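You operate a simulated robot arm through the tools that you are given. There is no shell and no other tool. Be economical: measure what you need, move in short steps, check, and stop when the job is done.

The job below is to be done with a simulated two-armed robot. You get a single attempt, and the scene is never put back.

JOB
Pick up the jar from the top of the fitting bench with one hand, pass it to the other hand and put it on the top of the side bench. Set down upright: jar.

The check looks at the end state, three seconds after you hand in, the way a careful person would. Anything else that was tipped, shoved, dropped, spilled or broken makes it a failure.

ROBOT AND FRAMES
Two 7-joint arms with two-finger grippers on one trunk, on a base that drives. Base frame: it is fixed to the floor where the robot stands at the start and does not move with it; the origin is under the middle of the robot, x ahead of it, y to its left, z up. Lengths are in cm, angles in degrees, forces in N, time in s.
The left shoulder is at the start at [2.4, 21.4, 108.1], the right one opposite. With the tool pointing down near the work surface each hand reaches from about 20 to 76 cm from the robot's upright axis, wherever it stands, measured 20 degrees to its own side. Places, roughly: top of the side bench [90, -120, 80]. Payload 2.2 kg a hand.
Tool frame (each hand has its own): the origin (TCP) lies between the finger pads and is the grasp point; the fingertips stand 1.9 cm ahead of it; z points along the fingers, y is the line along which they close. The gripper opens to 11.6 cm. The gripper's body begins 7 cm behind the TCP.
Orientation is told as [roll, pitch, yaw] about the base's x, y, z axes, in that order, counted from this pose: with the fingers straight down and closing along the base's y, the tool's x points along the base's -x, its y along +y and its z along -z.

CONTROLS
- The arms move only by the tool nudge_tool. It takes "left_commands", "right_commands" or both (then of equal length, played together; a hand with none holds still); each is text: rows parted by semicolons, each of 6 numbers parted by spaces: the shift along the tool's x, y, z in units of 200 mm (1.0 is 200 mm), then the turn, a rotation vector about the tool's x, y, z in units of 120 degrees (1.0 is 120 degrees). In form: tx ty tz ax ay az; .... A call has 1 to 12 rows; each row is the pose to reach, as a shift and turn from the pose commanded when the call began, along the tool's axes at that moment. "left_fingers" and "right_fingers" are, for a hand that has rows, the finger opening in m, from 0 to 0.116, set as the call begins (left out, the last holds). A call with a number of a shift or a turn outside -1 to 1 is refused whole. A row lasts 0.2 s, in which the tool goes at most 5 cm and 8.6 degrees; a call with a longer step from one row to the next is refused whole, and so is a gripper value outside its range. A pose out of reach is approached as far as the arm can. The call stops where the force on the tool passes 40 N (or 10 N more than at its start, if that is more) or the arm is blocked; 0.2 s more then pass. The fingers move at their own pace and stop on an object; they squeeze with about 39 N. The grip force told is the motor's: it shows also when the fingers shut on nothing. Time passes only in rows, and 0.2 s behind the last, so rows that repeat a pose let the fingers close. It gives the time, the measured TCP pose, the force on the tool (base axes), the opening and the grip force at its end, in the units of the frame above (readings bear some noise), with the torque about the TCP (base axes, N m) and any sound that the robot's microphone picked up.
- Cameras (640 x 400 px; columns grow to the right, rows downward): "scene" is now at [12.64, -0.8, 127.63]; the picture's right is [-0.04, -1.00, -0.00], its down [-0.49, 0.02, -0.87] and it looks along [0.87, -0.04, -0.49] (base axes); focal length 257 px, centre (320, 200). "left" rides on the left gripper at [6.9, 1.5, -9.7] in its tool frame; the picture's right is [-0.21, 0.98, 0.00], its down [-0.76, -0.17, -0.63] and it looks along [-0.62, -0.14, 0.77] (tool axes); focal length 251 px, centre (320, 200). "right" rides on the right gripper at [6.9, -1.5, -9.7] in its tool frame; the picture's right is [0.21, 0.98, 0.00], its down [-0.76, 0.17, -0.63] and it looks along [-0.62, 0.14, 0.77] (tool axes); focal length 251 px, centre (320, 200). There is no depth. A picture from a camera that has moved, and an enlarged one, comes with that camera's place and axes in the base frame and with its lens. The place of the scene camera against the robot may be out by one fixed shift of up to 2.5 cm in any direction.
- capture(camera): a new picture of that camera. It takes no simulated time.
- slide_trunk(by): slides the trunk up (or, below 0, down) by that many cm; the arms and the scene camera ride with it, the base frame stays. It gives what a move gives, with no picture.
- base_move(legs): drives the robot by 1 to 6 legs, each [ahead, left, turn to the left] in cm, cm and degrees, along the robot's own axes; the way and the turn of a leg run together, so that a leg with both is an arc; at most 150 cm and 180 degrees a leg. The arms and the cameras ride along, it lands a little off, and it stops where it bumps. It gives what a move gives.
- head_to(pan, tilt): turns the head with the scene camera to pan (to the left, within 80 degrees either way) and tilt (down, from -29 to 69), counted from straight ahead of the robot. It gives what a move gives.
- close_up(camera, box): a new picture of the part [left, top, right, bottom] of that camera's present view, enlarged. It takes no simulated time.
- finish_job(): hands the job in; it is judged then, once.

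Go step by step. Nothing tells you exact positions but the pictures and the camera data: compare them with the known pose of the tool, close in by small moves and look again before you grip or let go. The budget is 120 turns and 88 pictures, counting those below and the enlarged ones. Unless the task says otherwise, let go and move clear before handing in, and close with one line.

The tools are called after "Request:" as name(argument=value, ...) on one line, values as JSON. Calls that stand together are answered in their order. nudge_tool: Moves the arms, as the interface text tells. Its arguments: {"type":"object","properties":{"left_commands":{"type":"string"},"left_fingers":{"type":"number"},"right_commands":{"type":"string"},"right_fingers":{"type":"number"}},"required":[]} The other tools are called the same way: slide_trunk (by) slides the trunk up or down; base_move (legs) drives the base; head_to (pan, tilt) turns the head that bears the scene camera; capture (camera) takes a picture; close_up (camera, box) takes an enlarged picture of a part of a camera's view; finish_job () hands the job in.

At the start:

```text
time_s: 0.0
left_ee_pos: [45.84, 11.5, 115.37]
left_tool_rot: [0.2, 0.1, -0.1]
left_ft_force: [-0.6, -1.0, -0.3]
left_torque: [-0.01, 0.01, -0.01]
left_width: 11.6
left_finger_force: 0.0
right_ee_pos: [46.95, -27.49, 104.03]
right_tool_rot: [0.0, -0.1, 0.0]
right_ft_force: [0.1, 0.6, -0.5]
right_torque: [0.0, 0.0, 0.0]
right_width: 11.63
right_finger_force: 0.0
trunk travel left (down, up): [-22.5, 26.5]
robot x, y, heading: [0.07, 0.16, -0.1]
head pan, tilt: [-2.4, 29.1]
```

scene: 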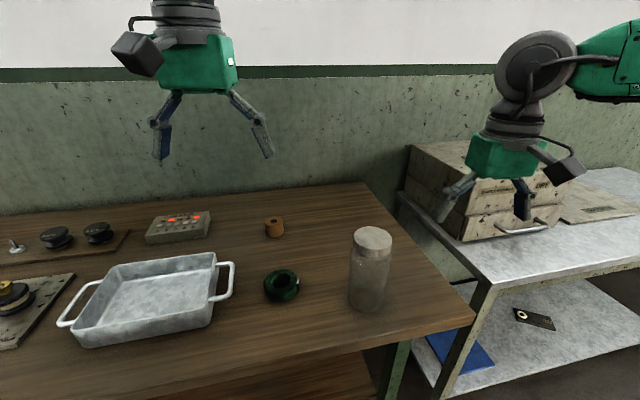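
right: 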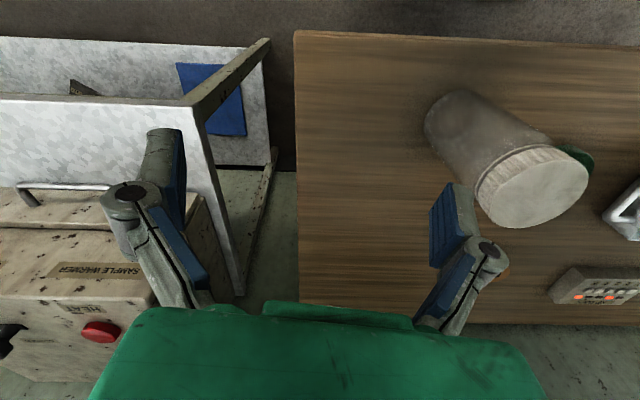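
left: 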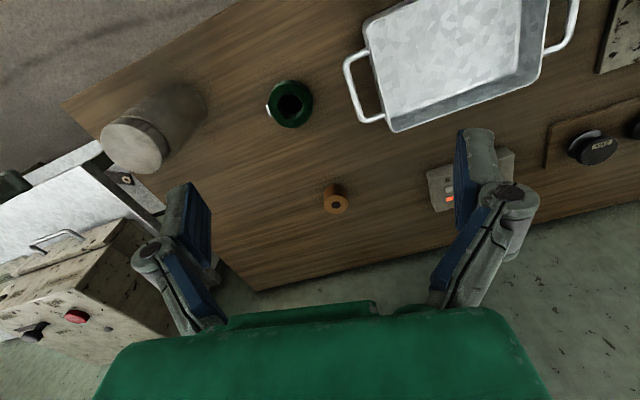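

The jar stands near the right end of the fitting bench, at roughly x 47, y -11 with its lid near z 100. I'll look at it more closely and survey the side bench before moving.

Request:
close_up(camera="scene", box=[240, 200, 480, 350])

Request:
head_to(pan=-50, tilt=25)

Request:
capture(camera="scene")

```text
2.67 times, centred on (360, 275) of scene
camera zoom: at [12.64, -0.8, 127.63], right [-0.04, -1.0, 0.0], down [-0.49, 0.02, -0.87], along [0.87, -0.04, -0.49], focal length 686 px, centre (213, 0)
```

zoom: 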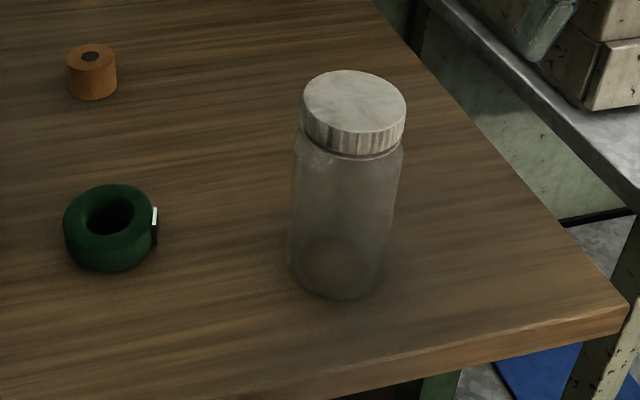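

```text
time_s: 1.1
left_ee_pos: [45.7, 11.71, 115.57]
left_tool_rot: [0.0, -0.2, 0.0]
left_ft_force: [-0.2, 0.1, 0.0]
left_torque: [0.0, -0.01, 0.03]
left_width: 11.6
left_finger_force: 0.2
right_ee_pos: [46.69, -27.54, 104.09]
right_tool_rot: [0.1, -0.1, 0.0]
right_ft_force: [0.2, 0.0, -0.2]
right_torque: [0.0, 0.01, 0.0]
right_width: 11.61
right_finger_force: 0.0
trunk travel left (down, up): [-22.5, 26.5]
robot x, y, heading: [0.16, -0.16, -0.2]
head pan, tilt: [-50.0, 25.0]
```

```text
83 pictures are left
camera scene: at [9.49, -7.48, 128.28], right [-0.77, -0.64, 0.0], down [-0.28, 0.33, -0.9], along [0.58, -0.69, -0.43], focal length 257 px, centre (320, 200)
```

scene: 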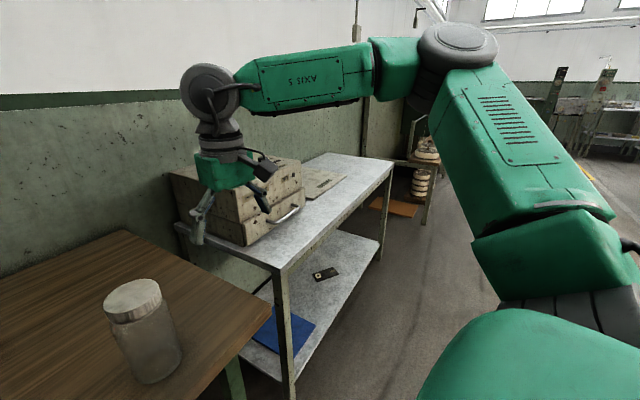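

The side bench has a free front strip beside the boxes and a flat panel. The jar stands about 9 cm from the front edge of the fitting bench. I plan to grip the jar low from the side with the right hand, then pass it to the left hand from above; I start by turning the right hand to the side, clear of the jar.

Request:
nudge_tool(right_commands="0.056 -0.028 0 -0.0399 0.0230 0.0520; 0.112 -0.056 0 -0.0798 0.0461 0.104; 0.169 -0.084 0 -0.1196 0.0691 0.156; 0.225 -0.112 0 -0.1595 0.0922 0.208; 0.281 -0.14 0 -0.1994 0.1152 0.26; 0.337 -0.169 0 -0.2393 0.1382 0.312; 0.394 -0.197 0 -0.2791 0.1613 0.364; 0.45 -0.225 0 -0.319 0.1843 0.416")

Request:
nudge_tool(right_commands="0 0 0 -0.0399 0.0230 0.0520; 0 0 0 -0.0798 0.0461 0.104; 0 0 0 -0.1196 0.0691 0.156; 0 0 0 -0.1595 0.0922 0.208; 0 0 0 -0.1994 0.1152 0.26; 0 0 0 -0.2393 0.1382 0.312; 0 0 0 -0.2791 0.1613 0.364; 0 0 0 -0.319 0.1843 0.416")

Request:
head_to(pan=-15, tilt=32)

Request:
capture(camera="right")

Request:
capture(camera="scene")

```text
time_s: 3.0
left_ee_pos: [45.48, 11.51, 115.57]
left_tool_rot: [0.1, -0.1, 0.0]
left_ft_force: [0.6, -0.6, 0.6]
left_torque: [-0.03, -0.03, 0.01]
left_width: 11.62
left_finger_force: 0.0
right_ee_pos: [37.51, -31.93, 104.03]
right_tool_rot: [27.4, 34.5, -43.9]
right_ft_force: [0.0, -0.6, 0.4]
right_torque: [-0.03, -0.02, -0.01]
right_width: 11.6
right_finger_force: 0.0
trunk travel left (down, up): [-22.5, 26.5]
robot x, y, heading: [-0.42, -0.1, -0.2]
head pan, tilt: [-50.0, 25.0]
```

```text
time_s: 4.8
left_ee_pos: [45.54, 11.64, 115.66]
left_tool_rot: [0.0, -0.1, 0.0]
left_ft_force: [-0.7, -0.9, 0.2]
left_torque: [-0.01, -0.04, 0.02]
left_width: 11.63
left_finger_force: 0.0
right_ee_pos: [37.65, -32.12, 104.1]
right_tool_rot: [-0.1, 75.2, -120.3]
right_ft_force: [0.7, 0.1, 0.2]
right_torque: [0.0, -0.03, -0.01]
right_width: 11.61
right_finger_force: 0.0
trunk travel left (down, up): [-22.5, 26.5]
robot x, y, heading: [0.1, 0.24, 0.1]
head pan, tilt: [-50.0, 25.0]
```

```text
time_s: 5.8
left_ee_pos: [45.71, 11.67, 115.52]
left_tool_rot: [-0.1, -0.1, 0.0]
left_ft_force: [-0.9, 0.0, 0.3]
left_torque: [0.01, 0.0, -0.02]
left_width: 11.6
left_finger_force: 0.1
right_ee_pos: [37.61, -32.07, 103.96]
right_tool_rot: [0.1, 75.1, -119.9]
right_ft_force: [-0.8, -0.7, 0.4]
right_torque: [0.0, 0.02, -0.02]
right_width: 11.6
right_finger_force: 0.1
trunk travel left (down, up): [-22.5, 26.5]
robot x, y, heading: [-0.04, -0.08, -0.1]
head pan, tilt: [-15.0, 32.0]
```

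```text
82 pictures are left
camera right: at [32.43, -37.85, 113.09], right [0.87, -0.44, 0.21], down [-0.26, -0.78, -0.57], along [0.41, 0.44, -0.8], focal length 251 px, centre (320, 200)
```

right: 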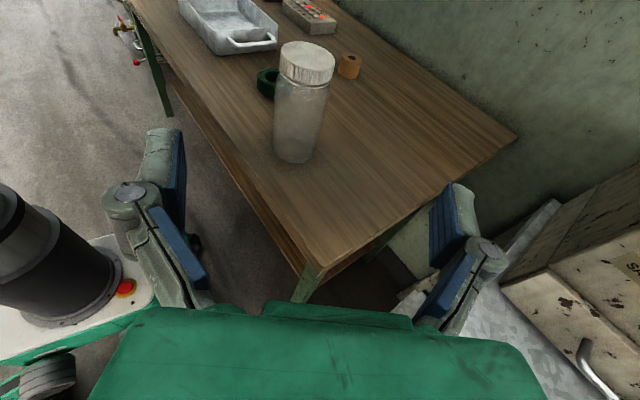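

```text
81 pictures are left
camera scene: at [12.06, -2.89, 127.18], right [-0.26, -0.97, 0.0], down [-0.51, 0.14, -0.85], along [0.82, -0.22, -0.53], focal length 257 px, centre (320, 200)
```

scene: 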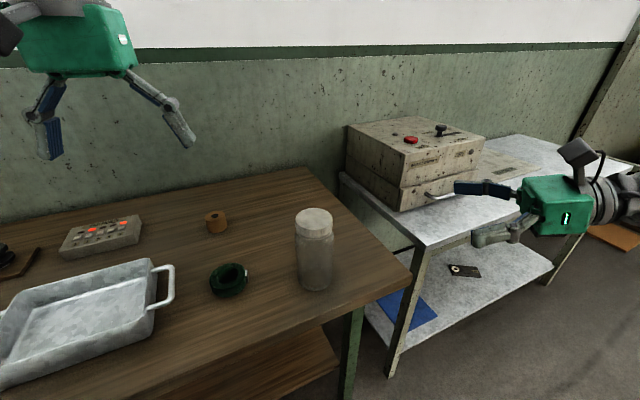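

The side pose is reached and both views place the jar at about (47.4, -11.3), with its lid near z 99 and the bench top near z 83. Next I go to a standoff 14 cm back along the approach line and look again.

Request:
nudge_tool(right_commands="-0.095 -0.024 0.147; -0.19 -0.048 0.293; -0.286 -0.073 0.44; -0.3815 -0.097 0.5865", right_fingers=0.116)

```text
refused: a row must be a list of 6 entries
```

The rows need six numbers, so I'm resending the same move with zero turns.

Request:
nudge_tool(right_commands="-0.095 -0.024 0.147 0 0 0; -0.19 -0.048 0.293 0 0 0; -0.286 -0.073 0.44 0 0 0; -0.3815 -0.097 0.5865 0 0 0; -0.3815 -0.097 0.5865 0 0 0", right_fingers=0.116)

Request:
capture(camera="right")

Request:
capture(camera="scene")

```text
time_s: 7.0
left_ee_pos: [45.63, 11.58, 115.44]
left_tool_rot: [0.1, -0.1, 0.1]
left_ft_force: [0.8, -0.7, -0.5]
left_torque: [0.02, 0.03, -0.01]
left_width: 11.63
left_finger_force: 0.0
right_ee_pos: [40.74, -23.01, 93.62]
right_tool_rot: [0.5, 75.2, -119.6]
right_ft_force: [0.7, 0.0, 0.2]
right_torque: [0.03, 0.01, 0.01]
right_width: 11.62
right_finger_force: 0.1
trunk travel left (down, up): [-22.5, 26.5]
robot x, y, heading: [-0.03, -0.02, 0.1]
head pan, tilt: [-15.0, 32.0]
```

```text
80 pictures are left
camera right: at [35.46, -28.8, 102.6], right [0.87, -0.44, 0.21], down [-0.26, -0.78, -0.57], along [0.42, 0.44, -0.79], focal length 251 px, centre (320, 200)
```

right: 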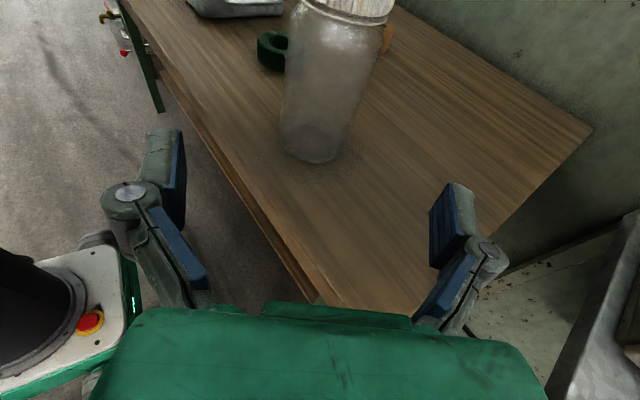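

```text
79 pictures are left
camera scene: at [12.15, -2.8, 127.15], right [-0.26, -0.97, 0.0], down [-0.51, 0.14, -0.85], along [0.82, -0.22, -0.53], focal length 257 px, centre (320, 200)
```

scene: 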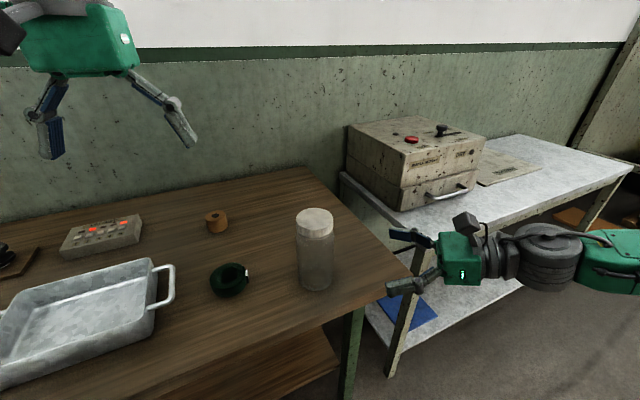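

The jar lies about 14 cm ahead of the TCP and 0.4 cm off centre, with plenty of opening margin. I advance 8 cm and check again.

Request:
nudge_tool(right_commands="-0.01 0.006 0.1 0 0 0; -0.02 0.012 0.2 0 0 0; -0.03 0.018 0.3 0 0 0; -0.04 0.02 0.4 0 0 0; -0.04 0.02 0.4 0 0 0")

Request:
capture(camera="right")

Request:
capture(camera="scene")

```text
time_s: 8.2
left_ee_pos: [45.66, 11.66, 115.66]
left_tool_rot: [0.0, -0.1, -0.1]
left_ft_force: [0.4, -0.4, -0.1]
left_torque: [0.0, -0.02, 0.04]
left_width: 11.6
left_finger_force: 0.2
right_ee_pos: [44.8, -16.77, 90.65]
right_tool_rot: [0.0, 75.1, -120.0]
right_ft_force: [0.4, -0.2, -0.1]
right_torque: [0.01, -0.07, 0.0]
right_width: 11.59
right_finger_force: 0.1
trunk travel left (down, up): [-22.5, 26.5]
robot x, y, heading: [0.12, 0.09, 0.2]
head pan, tilt: [-15.0, 32.0]
```

```text
78 pictures are left
camera right: at [39.58, -22.55, 99.78], right [0.87, -0.44, 0.21], down [-0.26, -0.78, -0.57], along [0.41, 0.44, -0.8], focal length 251 px, centre (320, 200)
```

right: 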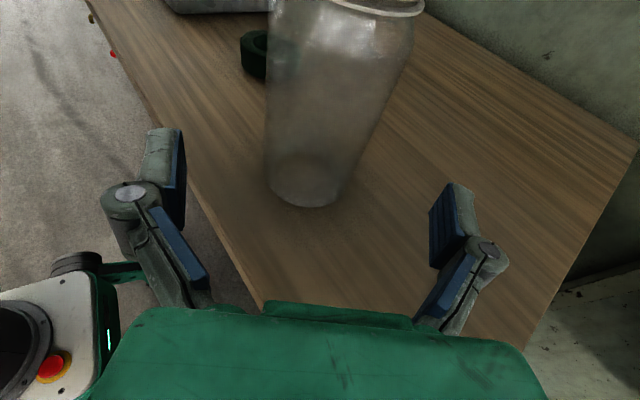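

```text
77 pictures are left
camera scene: at [12.12, -2.84, 127.18], right [-0.26, -0.97, 0.0], down [-0.51, 0.14, -0.85], along [0.82, -0.22, -0.53], focal length 257 px, centre (320, 200)
```

scene: 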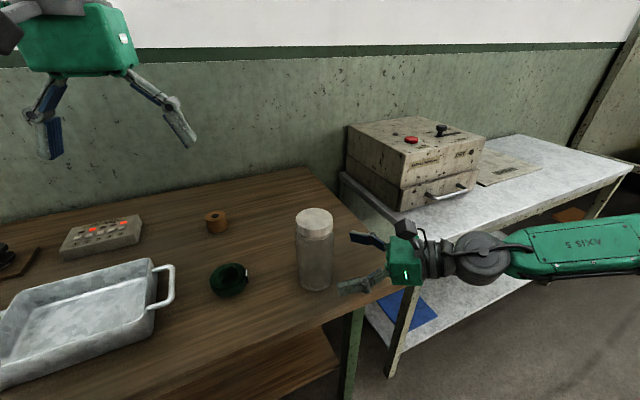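

The jar axis computes to (48.0, -11.5), 6.2 cm ahead and centred between the fingers. I advance 6 cm and close the fingers.

Request:
nudge_tool(right_commands="0 0.002 0.1 0 0 0; 0 0.005 0.2 0 0 0; 0 0.006 0.3 0 0 0; 0 0.006 0.3 0 0 0")

Request:
capture(camera="right")

```text
time_s: 9.2
left_ee_pos: [45.58, 11.65, 115.6]
left_tool_rot: [0.0, -0.1, 0.0]
left_ft_force: [0.0, 0.5, -0.3]
left_torque: [0.02, -0.05, 0.0]
left_width: 11.62
left_finger_force: 0.1
right_ee_pos: [47.79, -11.71, 89.4]
right_tool_rot: [0.1, 75.0, -119.9]
right_ft_force: [-0.1, 0.2, 0.1]
right_torque: [-0.01, 0.04, -0.01]
right_width: 11.59
right_finger_force: 0.0
trunk travel left (down, up): [-22.5, 26.5]
robot x, y, heading: [0.04, 0.04, 0.3]
head pan, tilt: [-15.0, 32.0]
```

```text
76 pictures are left
camera right: at [42.52, -17.55, 98.27], right [0.87, -0.44, 0.21], down [-0.26, -0.78, -0.57], along [0.41, 0.44, -0.8], focal length 251 px, centre (320, 200)
```

right: 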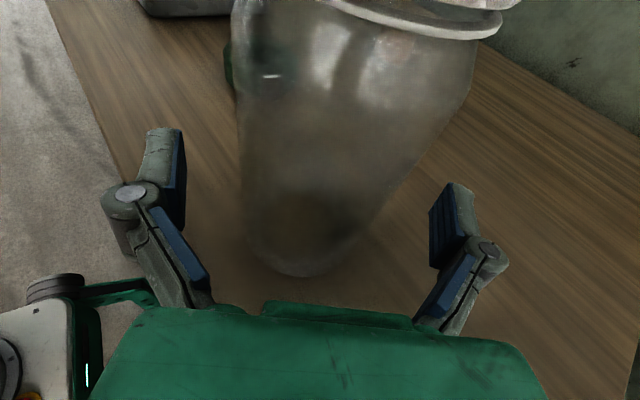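

The jar sits between the pads, so I close the right hand while holding still.

Request:
nudge_tool(right_commands="0 0 0 0 0 0; 0 0 0 0 0 0; 0 0 0 0 0 0; 0 0 0 0 0 0", right_fingers=0)

Request:
capture(camera="right")

```text
time_s: 10.2
left_ee_pos: [45.6, 11.57, 115.47]
left_tool_rot: [-0.1, -0.1, 0.1]
left_ft_force: [0.1, 0.0, -0.1]
left_torque: [-0.01, 0.0, 0.0]
left_width: 11.61
left_finger_force: 0.1
right_ee_pos: [47.7, -11.75, 89.24]
right_tool_rot: [0.2, 75.1, -119.9]
right_ft_force: [0.2, -1.0, 2.3]
right_torque: [0.03, 0.02, 0.04]
right_width: 6.9
right_finger_force: 38.9
trunk travel left (down, up): [-22.5, 26.5]
robot x, y, heading: [0.17, -0.07, 0.1]
head pan, tilt: [-15.0, 32.0]
```

```text
75 pictures are left
camera right: at [42.56, -17.51, 98.27], right [0.87, -0.44, 0.21], down [-0.26, -0.78, -0.57], along [0.41, 0.44, -0.8], focal length 251 px, centre (320, 200)
```

right: 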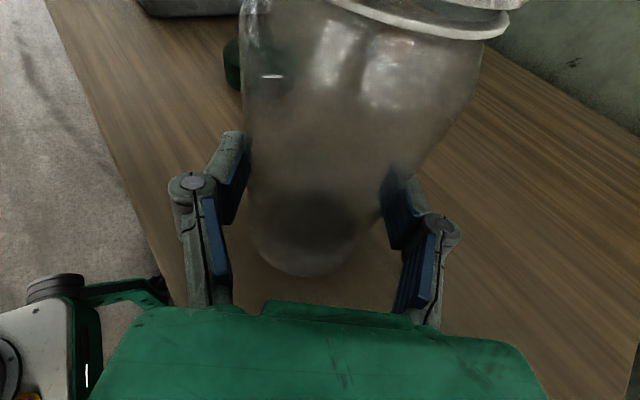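

The grip holds at 6.9 cm width. I lift the jar straight up 8 cm in small steps.

Request:
nudge_tool(right_commands="0.0483 0 -0.0129 0 0 0; 0.145 0 -0.0388 0 0 0; 0.2415 0 -0.0647 0 0 0; 0.338 0 -0.0906 0 0 0; 0.3864 0 -0.1035 0 0 0; 0.3864 0 -0.1035 0 0 0")

Request:
capture(camera="scene")

Request:
capture(camera="left")

```text
time_s: 11.6
left_ee_pos: [45.58, 11.57, 115.63]
left_tool_rot: [0.0, -0.2, -0.1]
left_ft_force: [-0.2, -0.6, -0.4]
left_torque: [0.02, -0.01, -0.01]
left_width: 11.59
left_finger_force: 0.1
right_ee_pos: [47.74, -11.7, 97.29]
right_tool_rot: [-0.1, 75.1, -120.0]
right_ft_force: [1.2, -0.5, -1.7]
right_torque: [0.01, 0.01, 0.0]
right_width: 6.92
right_finger_force: 38.8
trunk travel left (down, up): [-22.5, 26.5]
robot x, y, heading: [-0.1, -0.05, 0.1]
head pan, tilt: [-15.0, 32.0]
```

```text
74 pictures are left
camera scene: at [12.22, -2.73, 127.16], right [-0.26, -0.97, 0.0], down [-0.52, 0.14, -0.85], along [0.82, -0.22, -0.53], focal length 257 px, centre (320, 200)
```

scene: 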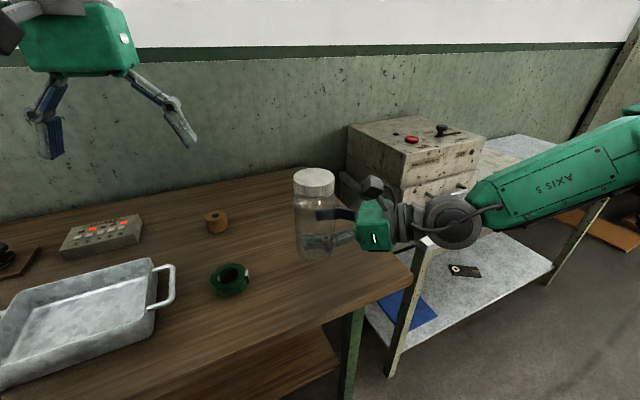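

```text
73 pictures are left
camera left: at [38.78, 13.06, 125.16], right [0.21, 0.98, 0.0], down [0.76, -0.17, 0.63], along [0.62, -0.14, -0.77], focal length 251 px, centre (320, 200)
```

left: 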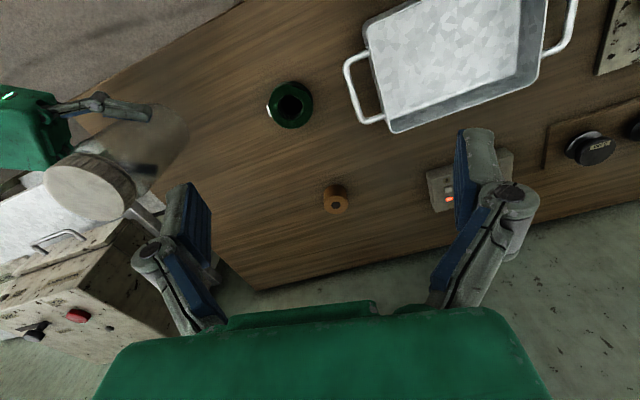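

The jar is clear of the bench, held firmly and upright. I now bring the left hand over at height, turning it about -100° so its fingers close clear of the right hand's camera.

Request:
nudge_tool(left_commands="-0.0096 -0.0483 0 0 0 0.0694; -0.0192 -0.0967 0 0 0 0.1389; -0.0288 -0.145 0 0 0 0.2083; -0.0383 -0.1933 0 0 0 0.2778; -0.0479 -0.2417 0 0 0 0.3472; -0.0575 -0.29 0 0 0 0.4167; -0.0671 -0.3383 0 0 0 0.4861; -0.0767 -0.3867 0 0 0 0.5556; -0.0863 -0.435 0 0 0 0.625; -0.0958 -0.4833 0 0 0 0.6944; -0.1054 -0.5317 0 0 0 0.7639; -0.115 -0.58 0 0 0 0.8333", left_fingers=0.116)

Request:
capture(camera="left")

Request:
capture(camera="scene")

```text
time_s: 14.2
left_ee_pos: [48.0, -0.09, 115.58]
left_tool_rot: [-0.1, 0.1, -100.2]
left_ft_force: [0.8, -0.4, -0.3]
left_torque: [0.02, -0.02, 0.01]
left_width: 11.6
left_finger_force: 0.0
right_ee_pos: [47.67, -11.71, 97.26]
right_tool_rot: [-0.2, 75.1, -120.2]
right_ft_force: [-0.1, -0.7, -1.7]
right_torque: [0.02, -0.02, 0.02]
right_width: 6.92
right_finger_force: 38.7
trunk travel left (down, up): [-22.5, 26.5]
robot x, y, heading: [-0.17, -0.06, -0.2]
head pan, tilt: [-15.0, 32.0]
```

```text
72 pictures are left
camera left: at [50.72, 6.38, 125.24], right [0.92, -0.38, 0.0], down [-0.3, -0.72, 0.63], along [-0.24, -0.58, -0.78], focal length 251 px, centre (320, 200)
```

left: 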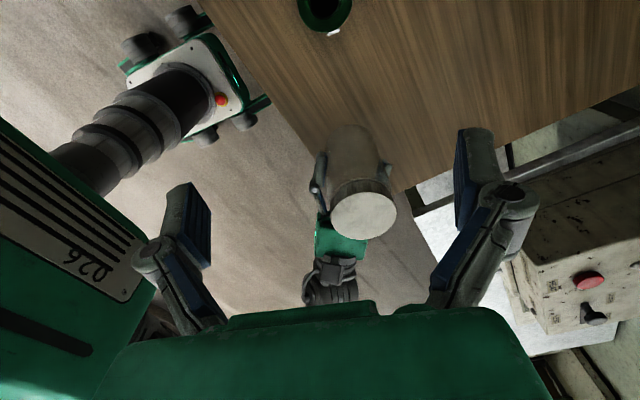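

```text
71 pictures are left
camera scene: at [12.28, -2.86, 127.15], right [-0.26, -0.97, 0.0], down [-0.52, 0.14, -0.85], along [0.82, -0.22, -0.53], focal length 257 px, centre (320, 200)
```

scene: 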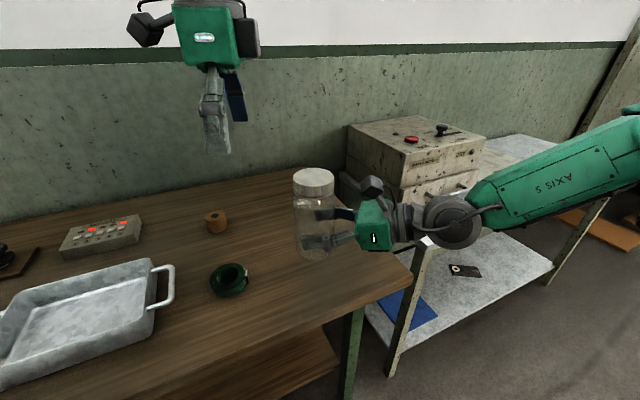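

The left camera puts the lid top near (48.2, -11.0, 106.5). I move the left hand above it, with its tips still well clear.

Request:
nudge_tool(left_commands="-0.11 0.02 0 0 0 0; -0.22 0.041 0.01 0 0 0; -0.33 0.0615 0.02 0 0 0; -0.44 0.082 0.03 0 0 0; -0.55 0.1025 0.03 0 0 0; -0.55 0.1025 0.03 0 0 0")

Request:
capture(camera="left")

Request:
capture(camera="scene")

```text
time_s: 15.8
left_ee_pos: [49.27, -8.36, 118.87]
left_tool_rot: [2.1, -3.6, -97.4]
left_ft_force: [-0.6, 0.0, -0.6]
left_torque: [-0.01, -0.03, -0.01]
left_width: 11.61
left_finger_force: 0.1
right_ee_pos: [47.47, -11.51, 97.33]
right_tool_rot: [1.2, 75.1, -119.0]
right_ft_force: [-1.2, -0.6, -0.8]
right_torque: [-0.02, 0.01, 0.01]
right_width: 6.91
right_finger_force: 38.2
trunk travel left (down, up): [-22.5, 26.5]
robot x, y, heading: [-0.31, -0.06, -0.0]
head pan, tilt: [-15.0, 32.0]
stopped in row 6 (left hand): the arm was blocked; the commanded pose is now the measured one
```

```text
70 pictures are left
camera left: at [51.38, -1.16, 128.22], right [0.94, -0.34, 0.05], down [-0.28, -0.69, 0.67], along [-0.19, -0.65, -0.74], focal length 251 px, centre (320, 200)
```

left: 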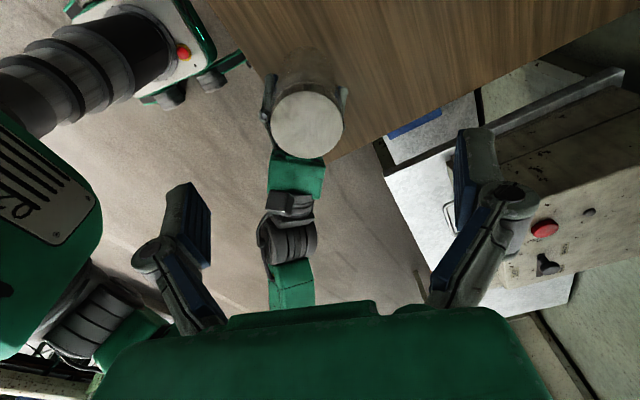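

```text
69 pictures are left
camera scene: at [12.17, -2.87, 127.17], right [-0.26, -0.97, 0.0], down [-0.51, 0.14, -0.85], along [0.82, -0.22, -0.53], focal length 257 px, centre (320, 200)
```

scene: 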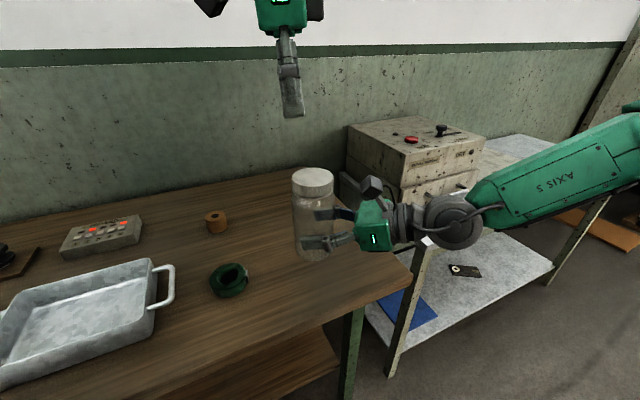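

The left arm ran into a limit that far to the right; nothing was touched. I back it out to where it was comfortable and bring the jar leftward with the right hand instead.

Request:
nudge_tool(left_commands="0.1 -0.03 0.0 0.004 0.0075 0.0054; 0.2 -0.06 0.03 0.0087 0.015 0.0108; 0.3 -0.09 0.08 0.013 0.0225 0.0163; 0.411 -0.1225 0.134 0.0175 0.03 0.0217; 0.411 -0.1225 0.134 0.0175 0.03 0.0217")

Request:
nudge_tool(right_commands="0.0168 -0.0375 0.0628 0 0 0; 0.0504 -0.1125 0.1883 0 0 0; 0.084 -0.1875 0.3138 0 0 0; 0.1177 -0.2625 0.4393 0 0 0; 0.1345 -0.3 0.502 0 0 0; 0.1345 -0.3 0.502 0 0 0")

Request:
capture(camera="left")

Request:
capture(camera="scene")

```text
time_s: 17.0
left_ee_pos: [48.18, -0.21, 115.49]
left_tool_rot: [0.1, 0.2, -100.1]
left_ft_force: [-0.5, 0.7, 0.7]
left_torque: [-0.01, 0.02, 0.03]
left_width: 11.58
left_finger_force: 0.0
right_ee_pos: [47.47, -11.57, 97.32]
right_tool_rot: [0.7, 75.1, -119.3]
right_ft_force: [0.5, -0.3, -0.9]
right_torque: [0.0, -0.02, 0.02]
right_width: 6.91
right_finger_force: 39.2
trunk travel left (down, up): [-22.5, 26.5]
robot x, y, heading: [0.06, 0.09, -0.1]
head pan, tilt: [-15.0, 32.0]
```

```text
time_s: 18.4
left_ee_pos: [48.07, -0.25, 115.62]
left_tool_rot: [-0.1, 0.1, -100.0]
left_ft_force: [-0.3, -0.6, 0.6]
left_torque: [0.01, 0.01, 0.02]
left_width: 11.61
left_finger_force: 0.0
right_ee_pos: [47.28, 0.61, 97.48]
right_tool_rot: [0.8, 75.1, -119.3]
right_ft_force: [-0.8, -0.3, -1.3]
right_torque: [-0.01, 0.02, 0.01]
right_width: 6.93
right_finger_force: 39.4
trunk travel left (down, up): [-22.5, 26.5]
robot x, y, heading: [-0.04, -0.21, -0.0]
head pan, tilt: [-15.0, 32.0]
```

```text
68 pictures are left
camera left: at [50.84, 6.28, 125.21], right [0.92, -0.38, 0.0], down [-0.3, -0.72, 0.63], along [-0.24, -0.58, -0.78], focal length 251 px, centre (320, 200)
```

left: 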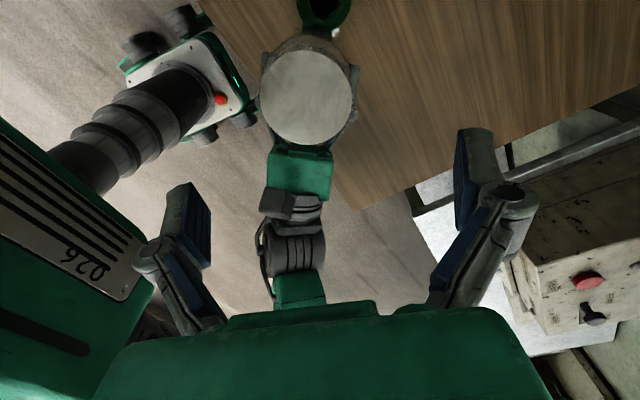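

```text
67 pictures are left
camera scene: at [12.26, -2.68, 127.16], right [-0.26, -0.97, 0.0], down [-0.52, 0.14, -0.85], along [0.82, -0.22, -0.53], focal length 257 px, centre (320, 200)
```

scene: 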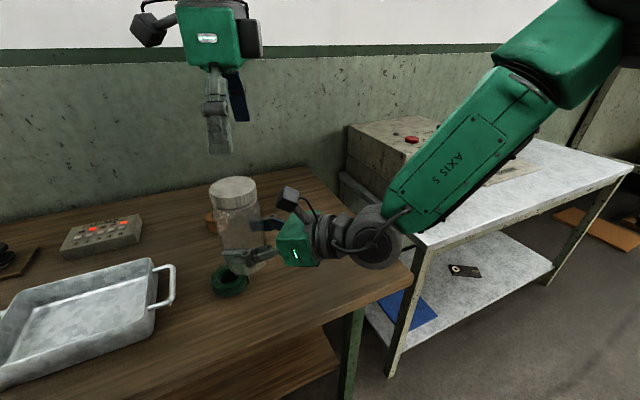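

The jar axis is now at about (47.7, 1.3) with its lid top near z 106.5, and the left hand is almost overhead. I align the left hand and descend part way before checking.

Request:
nudge_tool(left_commands="0.04 -0.016 0.02 0 0 0; 0.073 -0.032 0.08 0 0 0; 0.073 -0.032 0.16 0 0 0; 0.073 -0.032 0.22 0 0 0; 0.073 -0.032 0.22 0 0 0")

Request:
capture(camera="left")

Request:
capture(camera="scene")

Request:
capture(camera="right")

```text
time_s: 19.6
left_ee_pos: [47.39, 1.54, 111.16]
left_tool_rot: [0.0, 0.1, -100.1]
left_ft_force: [0.2, -0.3, 1.0]
left_torque: [-0.03, 0.01, 0.01]
left_width: 11.61
left_finger_force: 0.0
right_ee_pos: [47.31, 0.58, 97.51]
right_tool_rot: [0.9, 75.1, -119.2]
right_ft_force: [0.2, 0.3, -0.6]
right_torque: [0.04, 0.0, -0.02]
right_width: 6.94
right_finger_force: 38.9
trunk travel left (down, up): [-22.5, 26.5]
robot x, y, heading: [0.23, 0.48, 0.1]
head pan, tilt: [-15.0, 32.0]
```

```text
66 pictures are left
camera left: at [50.27, 7.94, 120.83], right [0.92, -0.38, 0.0], down [-0.3, -0.72, 0.63], along [-0.24, -0.58, -0.78], focal length 251 px, centre (320, 200)
```

left: 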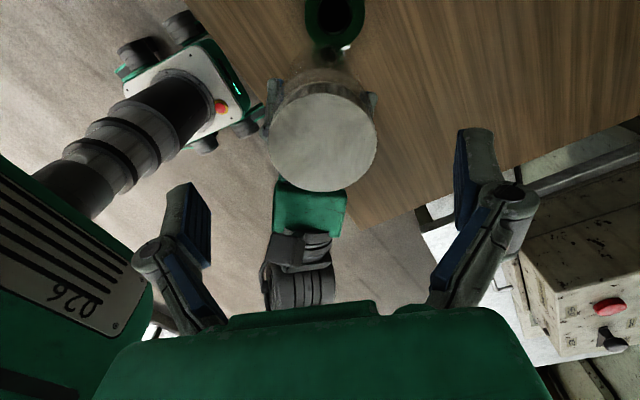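

```text
65 pictures are left
camera scene: at [12.26, -2.62, 127.16], right [-0.26, -0.97, 0.0], down [-0.52, 0.14, -0.85], along [0.82, -0.22, -0.53], focal length 257 px, centre (320, 200)
```

scene: 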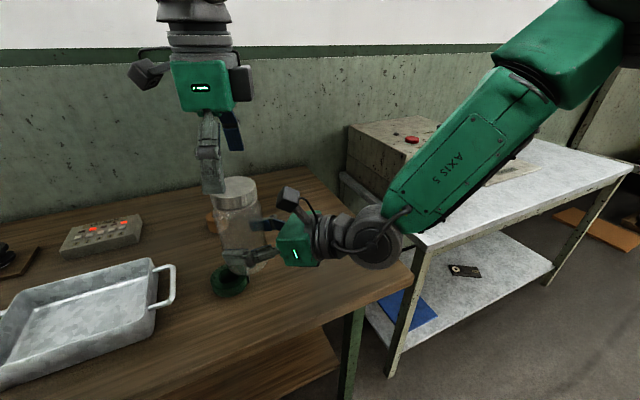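

```text
64 pictures are left
camera right: at [42.03, -5.18, 106.5], right [0.87, -0.44, 0.21], down [-0.26, -0.78, -0.57], along [0.42, 0.44, -0.8], focal length 251 px, centre (320, 200)
```

right: 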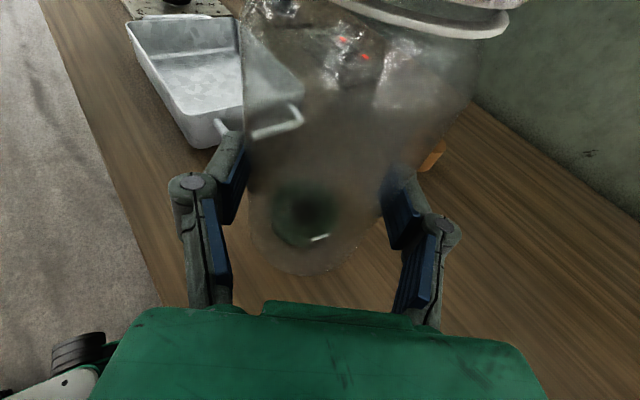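

The lid is centred within half a centimetre between the left fingers, 4.7 cm below the TCP. I descend 7.6 cm to straddle the lid and upper body.

Request:
nudge_tool(left_commands="0 0.01 0.08 0 0 0; 0 0.02 0.16 0 0 0; 0 0.02 0.24 0 0 0; 0 0.02 0.32 0 0 0; 0 0.02 0.38 0 0 0; 0 0.02 0.38 0 0 0")

Request:
capture(camera="left")

Request:
close_up(camera="scene", box=[120, 100, 360, 250])

```text
time_s: 21.0
left_ee_pos: [48.0, 1.53, 103.61]
left_tool_rot: [0.0, 0.0, -100.1]
left_ft_force: [0.1, -0.3, -0.2]
left_torque: [0.0, 0.0, -0.02]
left_width: 11.59
left_finger_force: 0.0
right_ee_pos: [47.26, 0.62, 97.46]
right_tool_rot: [0.9, 75.1, -119.2]
right_ft_force: [0.2, 1.5, -1.5]
right_torque: [0.0, 0.0, 0.02]
right_width: 6.91
right_finger_force: 39.0
trunk travel left (down, up): [-22.5, 26.5]
robot x, y, heading: [0.04, 0.13, 0.1]
head pan, tilt: [-15.0, 32.0]
```

```text
63 pictures are left
camera left: at [50.78, 8.02, 113.28], right [0.92, -0.38, 0.0], down [-0.3, -0.72, 0.63], along [-0.24, -0.58, -0.78], focal length 251 px, centre (320, 200)
```

left: 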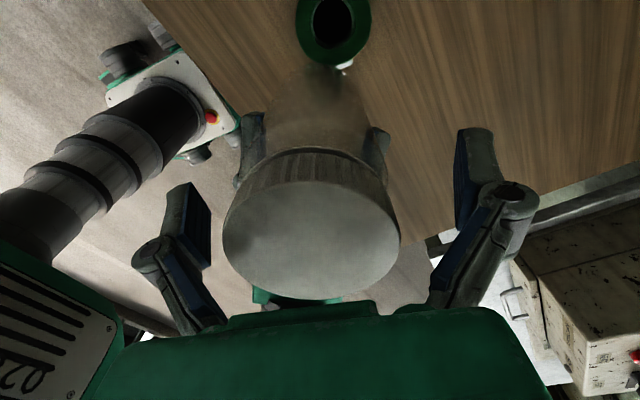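

```text
2.67 times, centred on (240, 175) of scene
camera zoom: at [12.27, -2.63, 127.16], right [-0.26, -0.97, 0.0], down [-0.52, 0.14, -0.85], along [0.82, -0.22, -0.53], focal length 686 px, centre (533, 267)
```

zoom: 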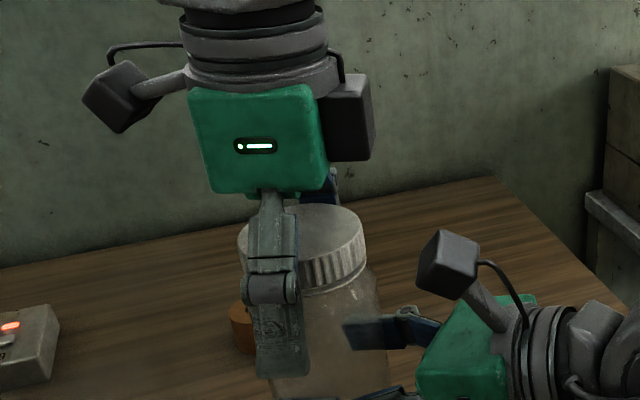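

The left fingers straddle the lid and shoulder, centred well. I go down 0.4 cm more and close the left hand while the right one keeps holding.

Request:
nudge_tool(left_commands="0 -0.005 0.02 0 0 0; 0 -0.005 0.02 0 0 0")

Request:
nudge_tool(left_commands="0 0 0 0 0 0; 0 0 0 0 0 0; 0 0 0 0 0 0; 0 0 0 0 0 0; 0 0 0 0 0 0", left_fingers=0)

Request:
capture(camera="left")

Request:
close_up(camera="scene", box=[120, 130, 360, 280])

```text
time_s: 21.6
left_ee_pos: [47.94, 1.45, 103.27]
left_tool_rot: [-0.1, 0.1, -100.0]
left_ft_force: [0.0, -0.8, 0.0]
left_torque: [-0.04, 0.03, 0.02]
left_width: 11.61
left_finger_force: 0.0
right_ee_pos: [47.27, 0.41, 97.48]
right_tool_rot: [1.0, 75.1, -119.2]
right_ft_force: [-0.3, -0.8, -1.0]
right_torque: [-0.03, 0.0, 0.01]
right_width: 6.9
right_finger_force: 39.1
trunk travel left (down, up): [-22.5, 26.5]
robot x, y, heading: [-0.3, -0.09, -0.0]
head pan, tilt: [-15.0, 32.0]
```

```text
time_s: 22.8
left_ee_pos: [47.74, 1.54, 103.1]
left_tool_rot: [-0.2, 0.1, -100.2]
left_ft_force: [-28.5, 2.9, 11.9]
left_torque: [-0.03, 0.69, -0.32]
left_width: 6.94
left_finger_force: 39.0
right_ee_pos: [47.35, 0.46, 97.47]
right_tool_rot: [0.7, 75.0, -119.6]
right_ft_force: [27.6, -1.8, -12.7]
right_torque: [0.06, 0.93, 0.03]
right_width: 6.9
right_finger_force: 38.7
trunk travel left (down, up): [-22.5, 26.5]
robot x, y, heading: [0.32, 0.3, 0.1]
head pan, tilt: [-15.0, 32.0]
```

```text
61 pictures are left
camera left: at [50.64, 7.99, 112.85], right [0.92, -0.38, 0.0], down [-0.3, -0.72, 0.63], along [-0.24, -0.58, -0.77], focal length 251 px, centre (320, 200)
```

left: 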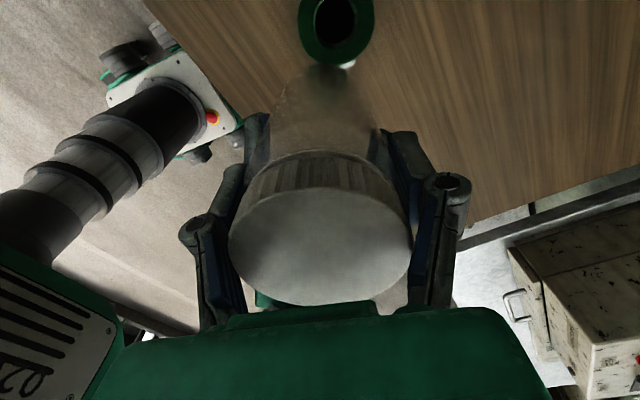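

```text
2.67 times, centred on (240, 205) of scene
camera zoom: at [12.27, -2.63, 127.16], right [-0.26, -0.97, 0.0], down [-0.52, 0.14, -0.85], along [0.82, -0.22, -0.53], focal length 686 px, centre (533, 187)
```

zoom: 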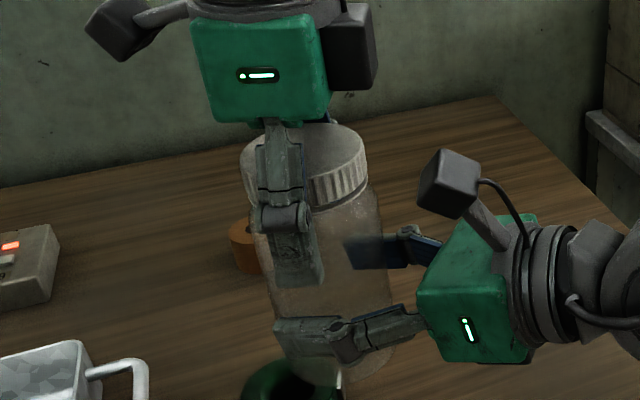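

Both hands hold the jar, with a 28 N side load between them from a small offset. I ease the left hand 0.3 cm toward -x and slightly up to relieve it before letting go with the right.

Request:
nudge_tool(left_commands="0 -0.008 -0.003 0 0 0; 0 -0.015 -0.006 0 0 0; 0 -0.015 -0.006 0 0 0")

```text
time_s: 23.6
left_ee_pos: [47.6, 1.59, 103.23]
left_tool_rot: [0.0, 0.1, -100.2]
left_ft_force: [-12.2, 7.6, 5.5]
left_torque: [0.04, 0.6, -0.05]
left_width: 6.93
left_finger_force: 39.3
right_ee_pos: [47.27, 0.6, 97.38]
right_tool_rot: [0.9, 75.1, -119.0]
right_ft_force: [13.0, -8.2, -6.4]
right_torque: [0.32, 0.13, -0.1]
right_width: 6.92
right_finger_force: 38.7
trunk travel left (down, up): [-22.5, 26.5]
robot x, y, heading: [-0.41, 0.23, 0.0]
head pan, tilt: [-15.0, 32.0]
```

The load halved. One more small relief in the same sense.

Request:
nudge_tool(left_commands="0.006 -0.011 -0.005 0 0 0; 0.006 -0.011 -0.005 0 0 0")

```text
time_s: 24.2
left_ee_pos: [47.52, 1.73, 103.37]
left_tool_rot: [0.1, 0.2, -100.1]
left_ft_force: [4.7, 5.9, -6.2]
left_torque: [0.42, -0.37, 0.03]
left_width: 6.93
left_finger_force: 38.9
right_ee_pos: [47.24, 0.8, 97.46]
right_tool_rot: [1.1, 75.2, -118.9]
right_ft_force: [-4.5, -6.0, 5.2]
right_torque: [-0.02, 0.13, -0.04]
right_width: 6.94
right_finger_force: 39.2
trunk travel left (down, up): [-22.5, 26.5]
robot x, y, heading: [-0.02, -0.18, -0.0]
head pan, tilt: [-15.0, 32.0]
```

The side load is now only a few newtons. I open the right hand with both arms still.

Request:
nudge_tool(right_commands="0 0 0 0 0 0; 0 0 0 0 0 0; 0 0 0 0 0 0; 0 0 0 0 0 0", right_fingers=0.116)

Request:
capture(camera="right")

Request:
capture(camera="scene")

```text
time_s: 25.2
left_ee_pos: [47.54, 1.54, 103.31]
left_tool_rot: [-0.1, 0.2, -100.1]
left_ft_force: [0.6, 0.0, -0.5]
left_torque: [-0.01, 0.0, 0.03]
left_width: 6.91
left_finger_force: 39.0
right_ee_pos: [47.09, 0.66, 97.44]
right_tool_rot: [0.9, 75.1, -119.1]
right_ft_force: [-0.3, -0.3, -0.5]
right_torque: [0.0, -0.01, 0.0]
right_width: 11.6
right_finger_force: 0.1
trunk travel left (down, up): [-22.5, 26.5]
robot x, y, heading: [0.34, 0.39, -0.2]
head pan, tilt: [-15.0, 32.0]
```

```text
59 pictures are left
camera right: at [42.04, -5.18, 106.5], right [0.87, -0.44, 0.21], down [-0.26, -0.78, -0.57], along [0.42, 0.44, -0.8], focal length 251 px, centre (320, 200)
```

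right: 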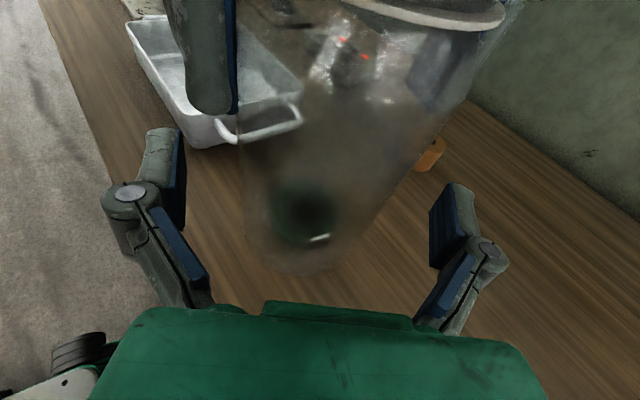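

```text
58 pictures are left
camera scene: at [12.27, -2.63, 127.16], right [-0.26, -0.97, 0.0], down [-0.52, 0.14, -0.85], along [0.82, -0.22, -0.53], focal length 257 px, centre (320, 200)
```

scene: 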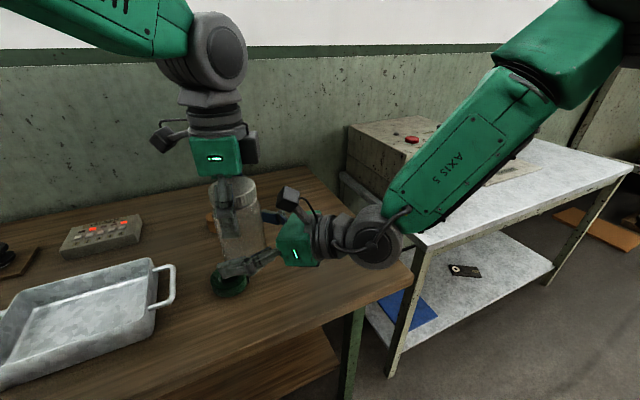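

The left hand alone holds the jar. I withdraw the right hand straight back along its fingers.

Request:
nudge_tool(right_commands="0 0 -0.1 0 0 0; 0 0 -0.25 0 0 0; 0 0 -0.45 0 0 0; 0 0 -0.65 0 0 0; 0 0 -0.85 0 0 0; 0 0 -1.0 0 0 0")

Request:
nudge_tool(left_commands="0 0 -0.1 0 0 0; 0 0 -0.3 0 0 0; 0 0 -0.45 0 0 0; 0 0 -0.45 0 0 0")

Request:
capture(camera="scene")

```text
time_s: 26.6
left_ee_pos: [47.39, 1.45, 103.37]
left_tool_rot: [0.0, 0.2, -100.2]
left_ft_force: [0.3, -0.4, -1.8]
left_torque: [0.02, -0.04, -0.01]
left_width: 6.95
left_finger_force: 38.6
right_ee_pos: [39.41, -16.95, 102.45]
right_tool_rot: [0.8, 75.1, -119.2]
right_ft_force: [0.3, -0.9, 0.5]
right_torque: [-0.01, 0.0, 0.03]
right_width: 11.6
right_finger_force: 0.2
right hand out of reach, approached as far as the arm can: row 5, 6
trunk travel left (down, up): [-22.5, 26.5]
robot x, y, heading: [-0.37, 0.17, -0.2]
head pan, tilt: [-15.0, 32.0]
```

```text
time_s: 27.6
left_ee_pos: [47.51, 1.46, 112.52]
left_tool_rot: [0.0, 0.1, -100.1]
left_ft_force: [-0.1, 0.1, -0.7]
left_torque: [-0.02, -0.02, -0.02]
left_width: 6.91
left_finger_force: 38.6
right_ee_pos: [39.52, -16.79, 102.45]
right_tool_rot: [0.6, 75.1, -119.1]
right_ft_force: [-1.0, 0.4, 0.2]
right_torque: [0.03, -0.02, 0.0]
right_width: 11.61
right_finger_force: 0.1
trunk travel left (down, up): [-22.5, 26.5]
robot x, y, heading: [0.28, -0.05, 0.1]
head pan, tilt: [-15.0, 32.0]
```

```text
57 pictures are left
camera scene: at [12.19, -2.86, 127.16], right [-0.26, -0.97, 0.0], down [-0.51, 0.14, -0.85], along [0.82, -0.22, -0.53], focal length 257 px, centre (320, 200)
```

scene: 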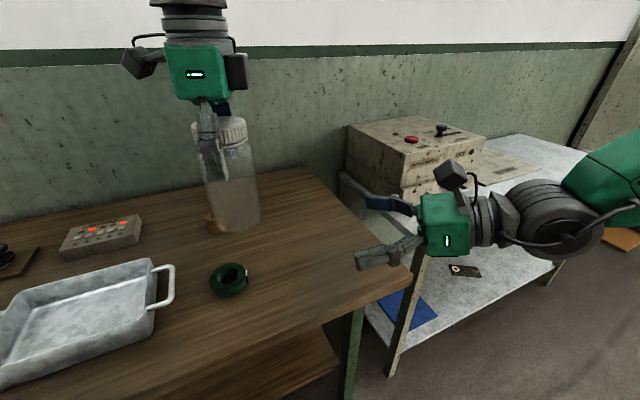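

The handover worked and the left hand carries the jar high above the bench. I fold the right hand back to its fingers-down pose so it won't stick out while driving.

Request:
nudge_tool(right_commands="0 0 -0.05 0.0399 -0.0230 -0.0520; 0 0 -0.1 0.0798 -0.0461 -0.104; -0.01 0.01 -0.2 0.1196 -0.0691 -0.156; -0.02 0.02 -0.3 0.1595 -0.0922 -0.208; -0.02 0.02 -0.4 0.1994 -0.1152 -0.26; -0.03 0.03 -0.5 0.2393 -0.1382 -0.312; -0.03 0.03 -0.6 0.2791 -0.1613 -0.364; -0.04 0.04 -0.7 0.319 -0.1843 -0.416")

Request:
nudge_tool(right_commands="0 0 0 0.0399 -0.0230 -0.0520; 0 0 0 0.0798 -0.0461 -0.104; 0 0 0 0.1196 -0.0691 -0.156; 0 0 0 0.1595 -0.0922 -0.208; 0 0 0 0.1994 -0.1152 -0.26; 0 0 0 0.2393 -0.1382 -0.312; 0 0 0 0.2791 -0.1613 -0.364; 0 0 0 0.319 -0.1843 -0.416")

Request:
head_to(pan=-60, tilt=30)

Request:
capture(camera="scene")

```text
time_s: 29.4
left_ee_pos: [47.49, 1.35, 112.44]
left_tool_rot: [0.0, 0.2, -100.1]
left_ft_force: [0.5, 0.0, -0.4]
left_torque: [-0.02, -0.02, -0.01]
left_width: 6.89
left_finger_force: 38.9
right_ee_pos: [33.42, -29.06, 105.37]
right_tool_rot: [27.3, 34.0, -43.8]
right_ft_force: [-0.7, -0.6, 0.1]
right_torque: [0.02, -0.01, 0.0]
right_width: 11.59
right_finger_force: 0.2
trunk travel left (down, up): [-22.5, 26.5]
robot x, y, heading: [0.25, 0.49, 0.1]
head pan, tilt: [-15.0, 32.0]
```

```text
time_s: 31.2
left_ee_pos: [47.6, 1.47, 112.42]
left_tool_rot: [-0.1, 0.1, -100.1]
left_ft_force: [-0.2, -0.2, -0.6]
left_torque: [0.02, 0.0, 0.02]
left_width: 6.91
left_finger_force: 39.2
right_ee_pos: [36.44, -30.62, 103.34]
right_tool_rot: [0.2, -0.3, 0.2]
right_ft_force: [-0.4, 0.2, 0.8]
right_torque: [0.0, 0.02, 0.0]
right_width: 11.6
right_finger_force: 0.1
right hand out of reach, approached as far as the arm can: row 6, 7, 8
trunk travel left (down, up): [-22.5, 26.5]
robot x, y, heading: [-0.2, 0.0, -0.2]
head pan, tilt: [-15.0, 32.0]
```

```text
time_s: 32.3
left_ee_pos: [47.55, 1.61, 112.4]
left_tool_rot: [0.0, 0.0, -100.0]
left_ft_force: [-0.4, 0.1, -0.8]
left_torque: [0.0, -0.06, -0.02]
left_width: 6.95
left_finger_force: 38.7
right_ee_pos: [36.48, -30.64, 103.52]
right_tool_rot: [0.5, -0.3, -0.1]
right_ft_force: [0.0, 0.2, -0.1]
right_torque: [0.0, 0.02, 0.0]
right_width: 11.62
right_finger_force: 0.0
trunk travel left (down, up): [-22.5, 26.5]
robot x, y, heading: [0.25, -0.12, 0.2]
head pan, tilt: [-60.0, 30.0]
```

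```text
56 pictures are left
camera scene: at [12.19, -2.62, 127.24], right [-0.26, -0.97, 0.0], down [-0.51, 0.14, -0.85], along [0.82, -0.22, -0.53], focal length 257 px, centre (320, 200)
```

scene: 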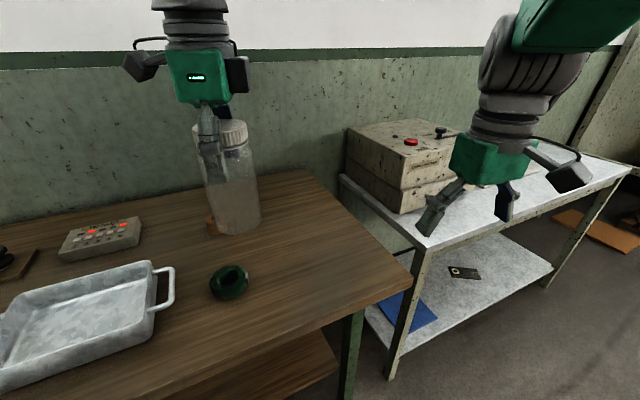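

The head picture shows no change in the scene, and the jar is secure. I back the base up slightly and strafe to the right along the front of the side bench.

Request:
base_move(legs=[[-12, 0, 0], [0, -60, 0]])

Request:
capture(camera="scene")

```text
time_s: 36.5
left_ee_pos: [35.55, -59.32, 112.57]
left_tool_rot: [0.0, 0.0, -100.3]
left_ft_force: [-0.4, -0.2, -0.8]
left_torque: [-0.03, 0.01, 0.0]
left_width: 6.89
left_finger_force: 39.2
right_ee_pos: [24.27, -91.45, 103.65]
right_tool_rot: [0.3, -0.5, -0.1]
right_ft_force: [-0.8, -0.2, 0.3]
right_torque: [-0.01, -0.02, -0.01]
right_width: 11.57
right_finger_force: 0.0
trunk travel left (down, up): [-22.5, 26.5]
robot x, y, heading: [-12.1, -60.79, -0.3]
head pan, tilt: [-60.0, 30.0]
```

```text
55 pictures are left
camera scene: at [0.13, -63.49, 127.43], right [-0.26, -0.96, 0.0], down [-0.49, 0.13, -0.86], along [0.83, -0.23, -0.51], focal length 257 px, centre (320, 200)
```

scene: 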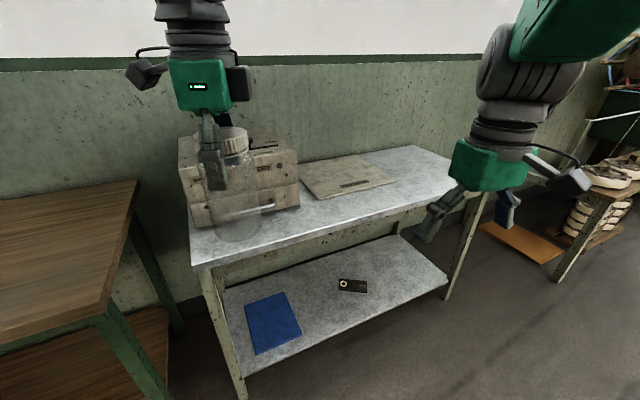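

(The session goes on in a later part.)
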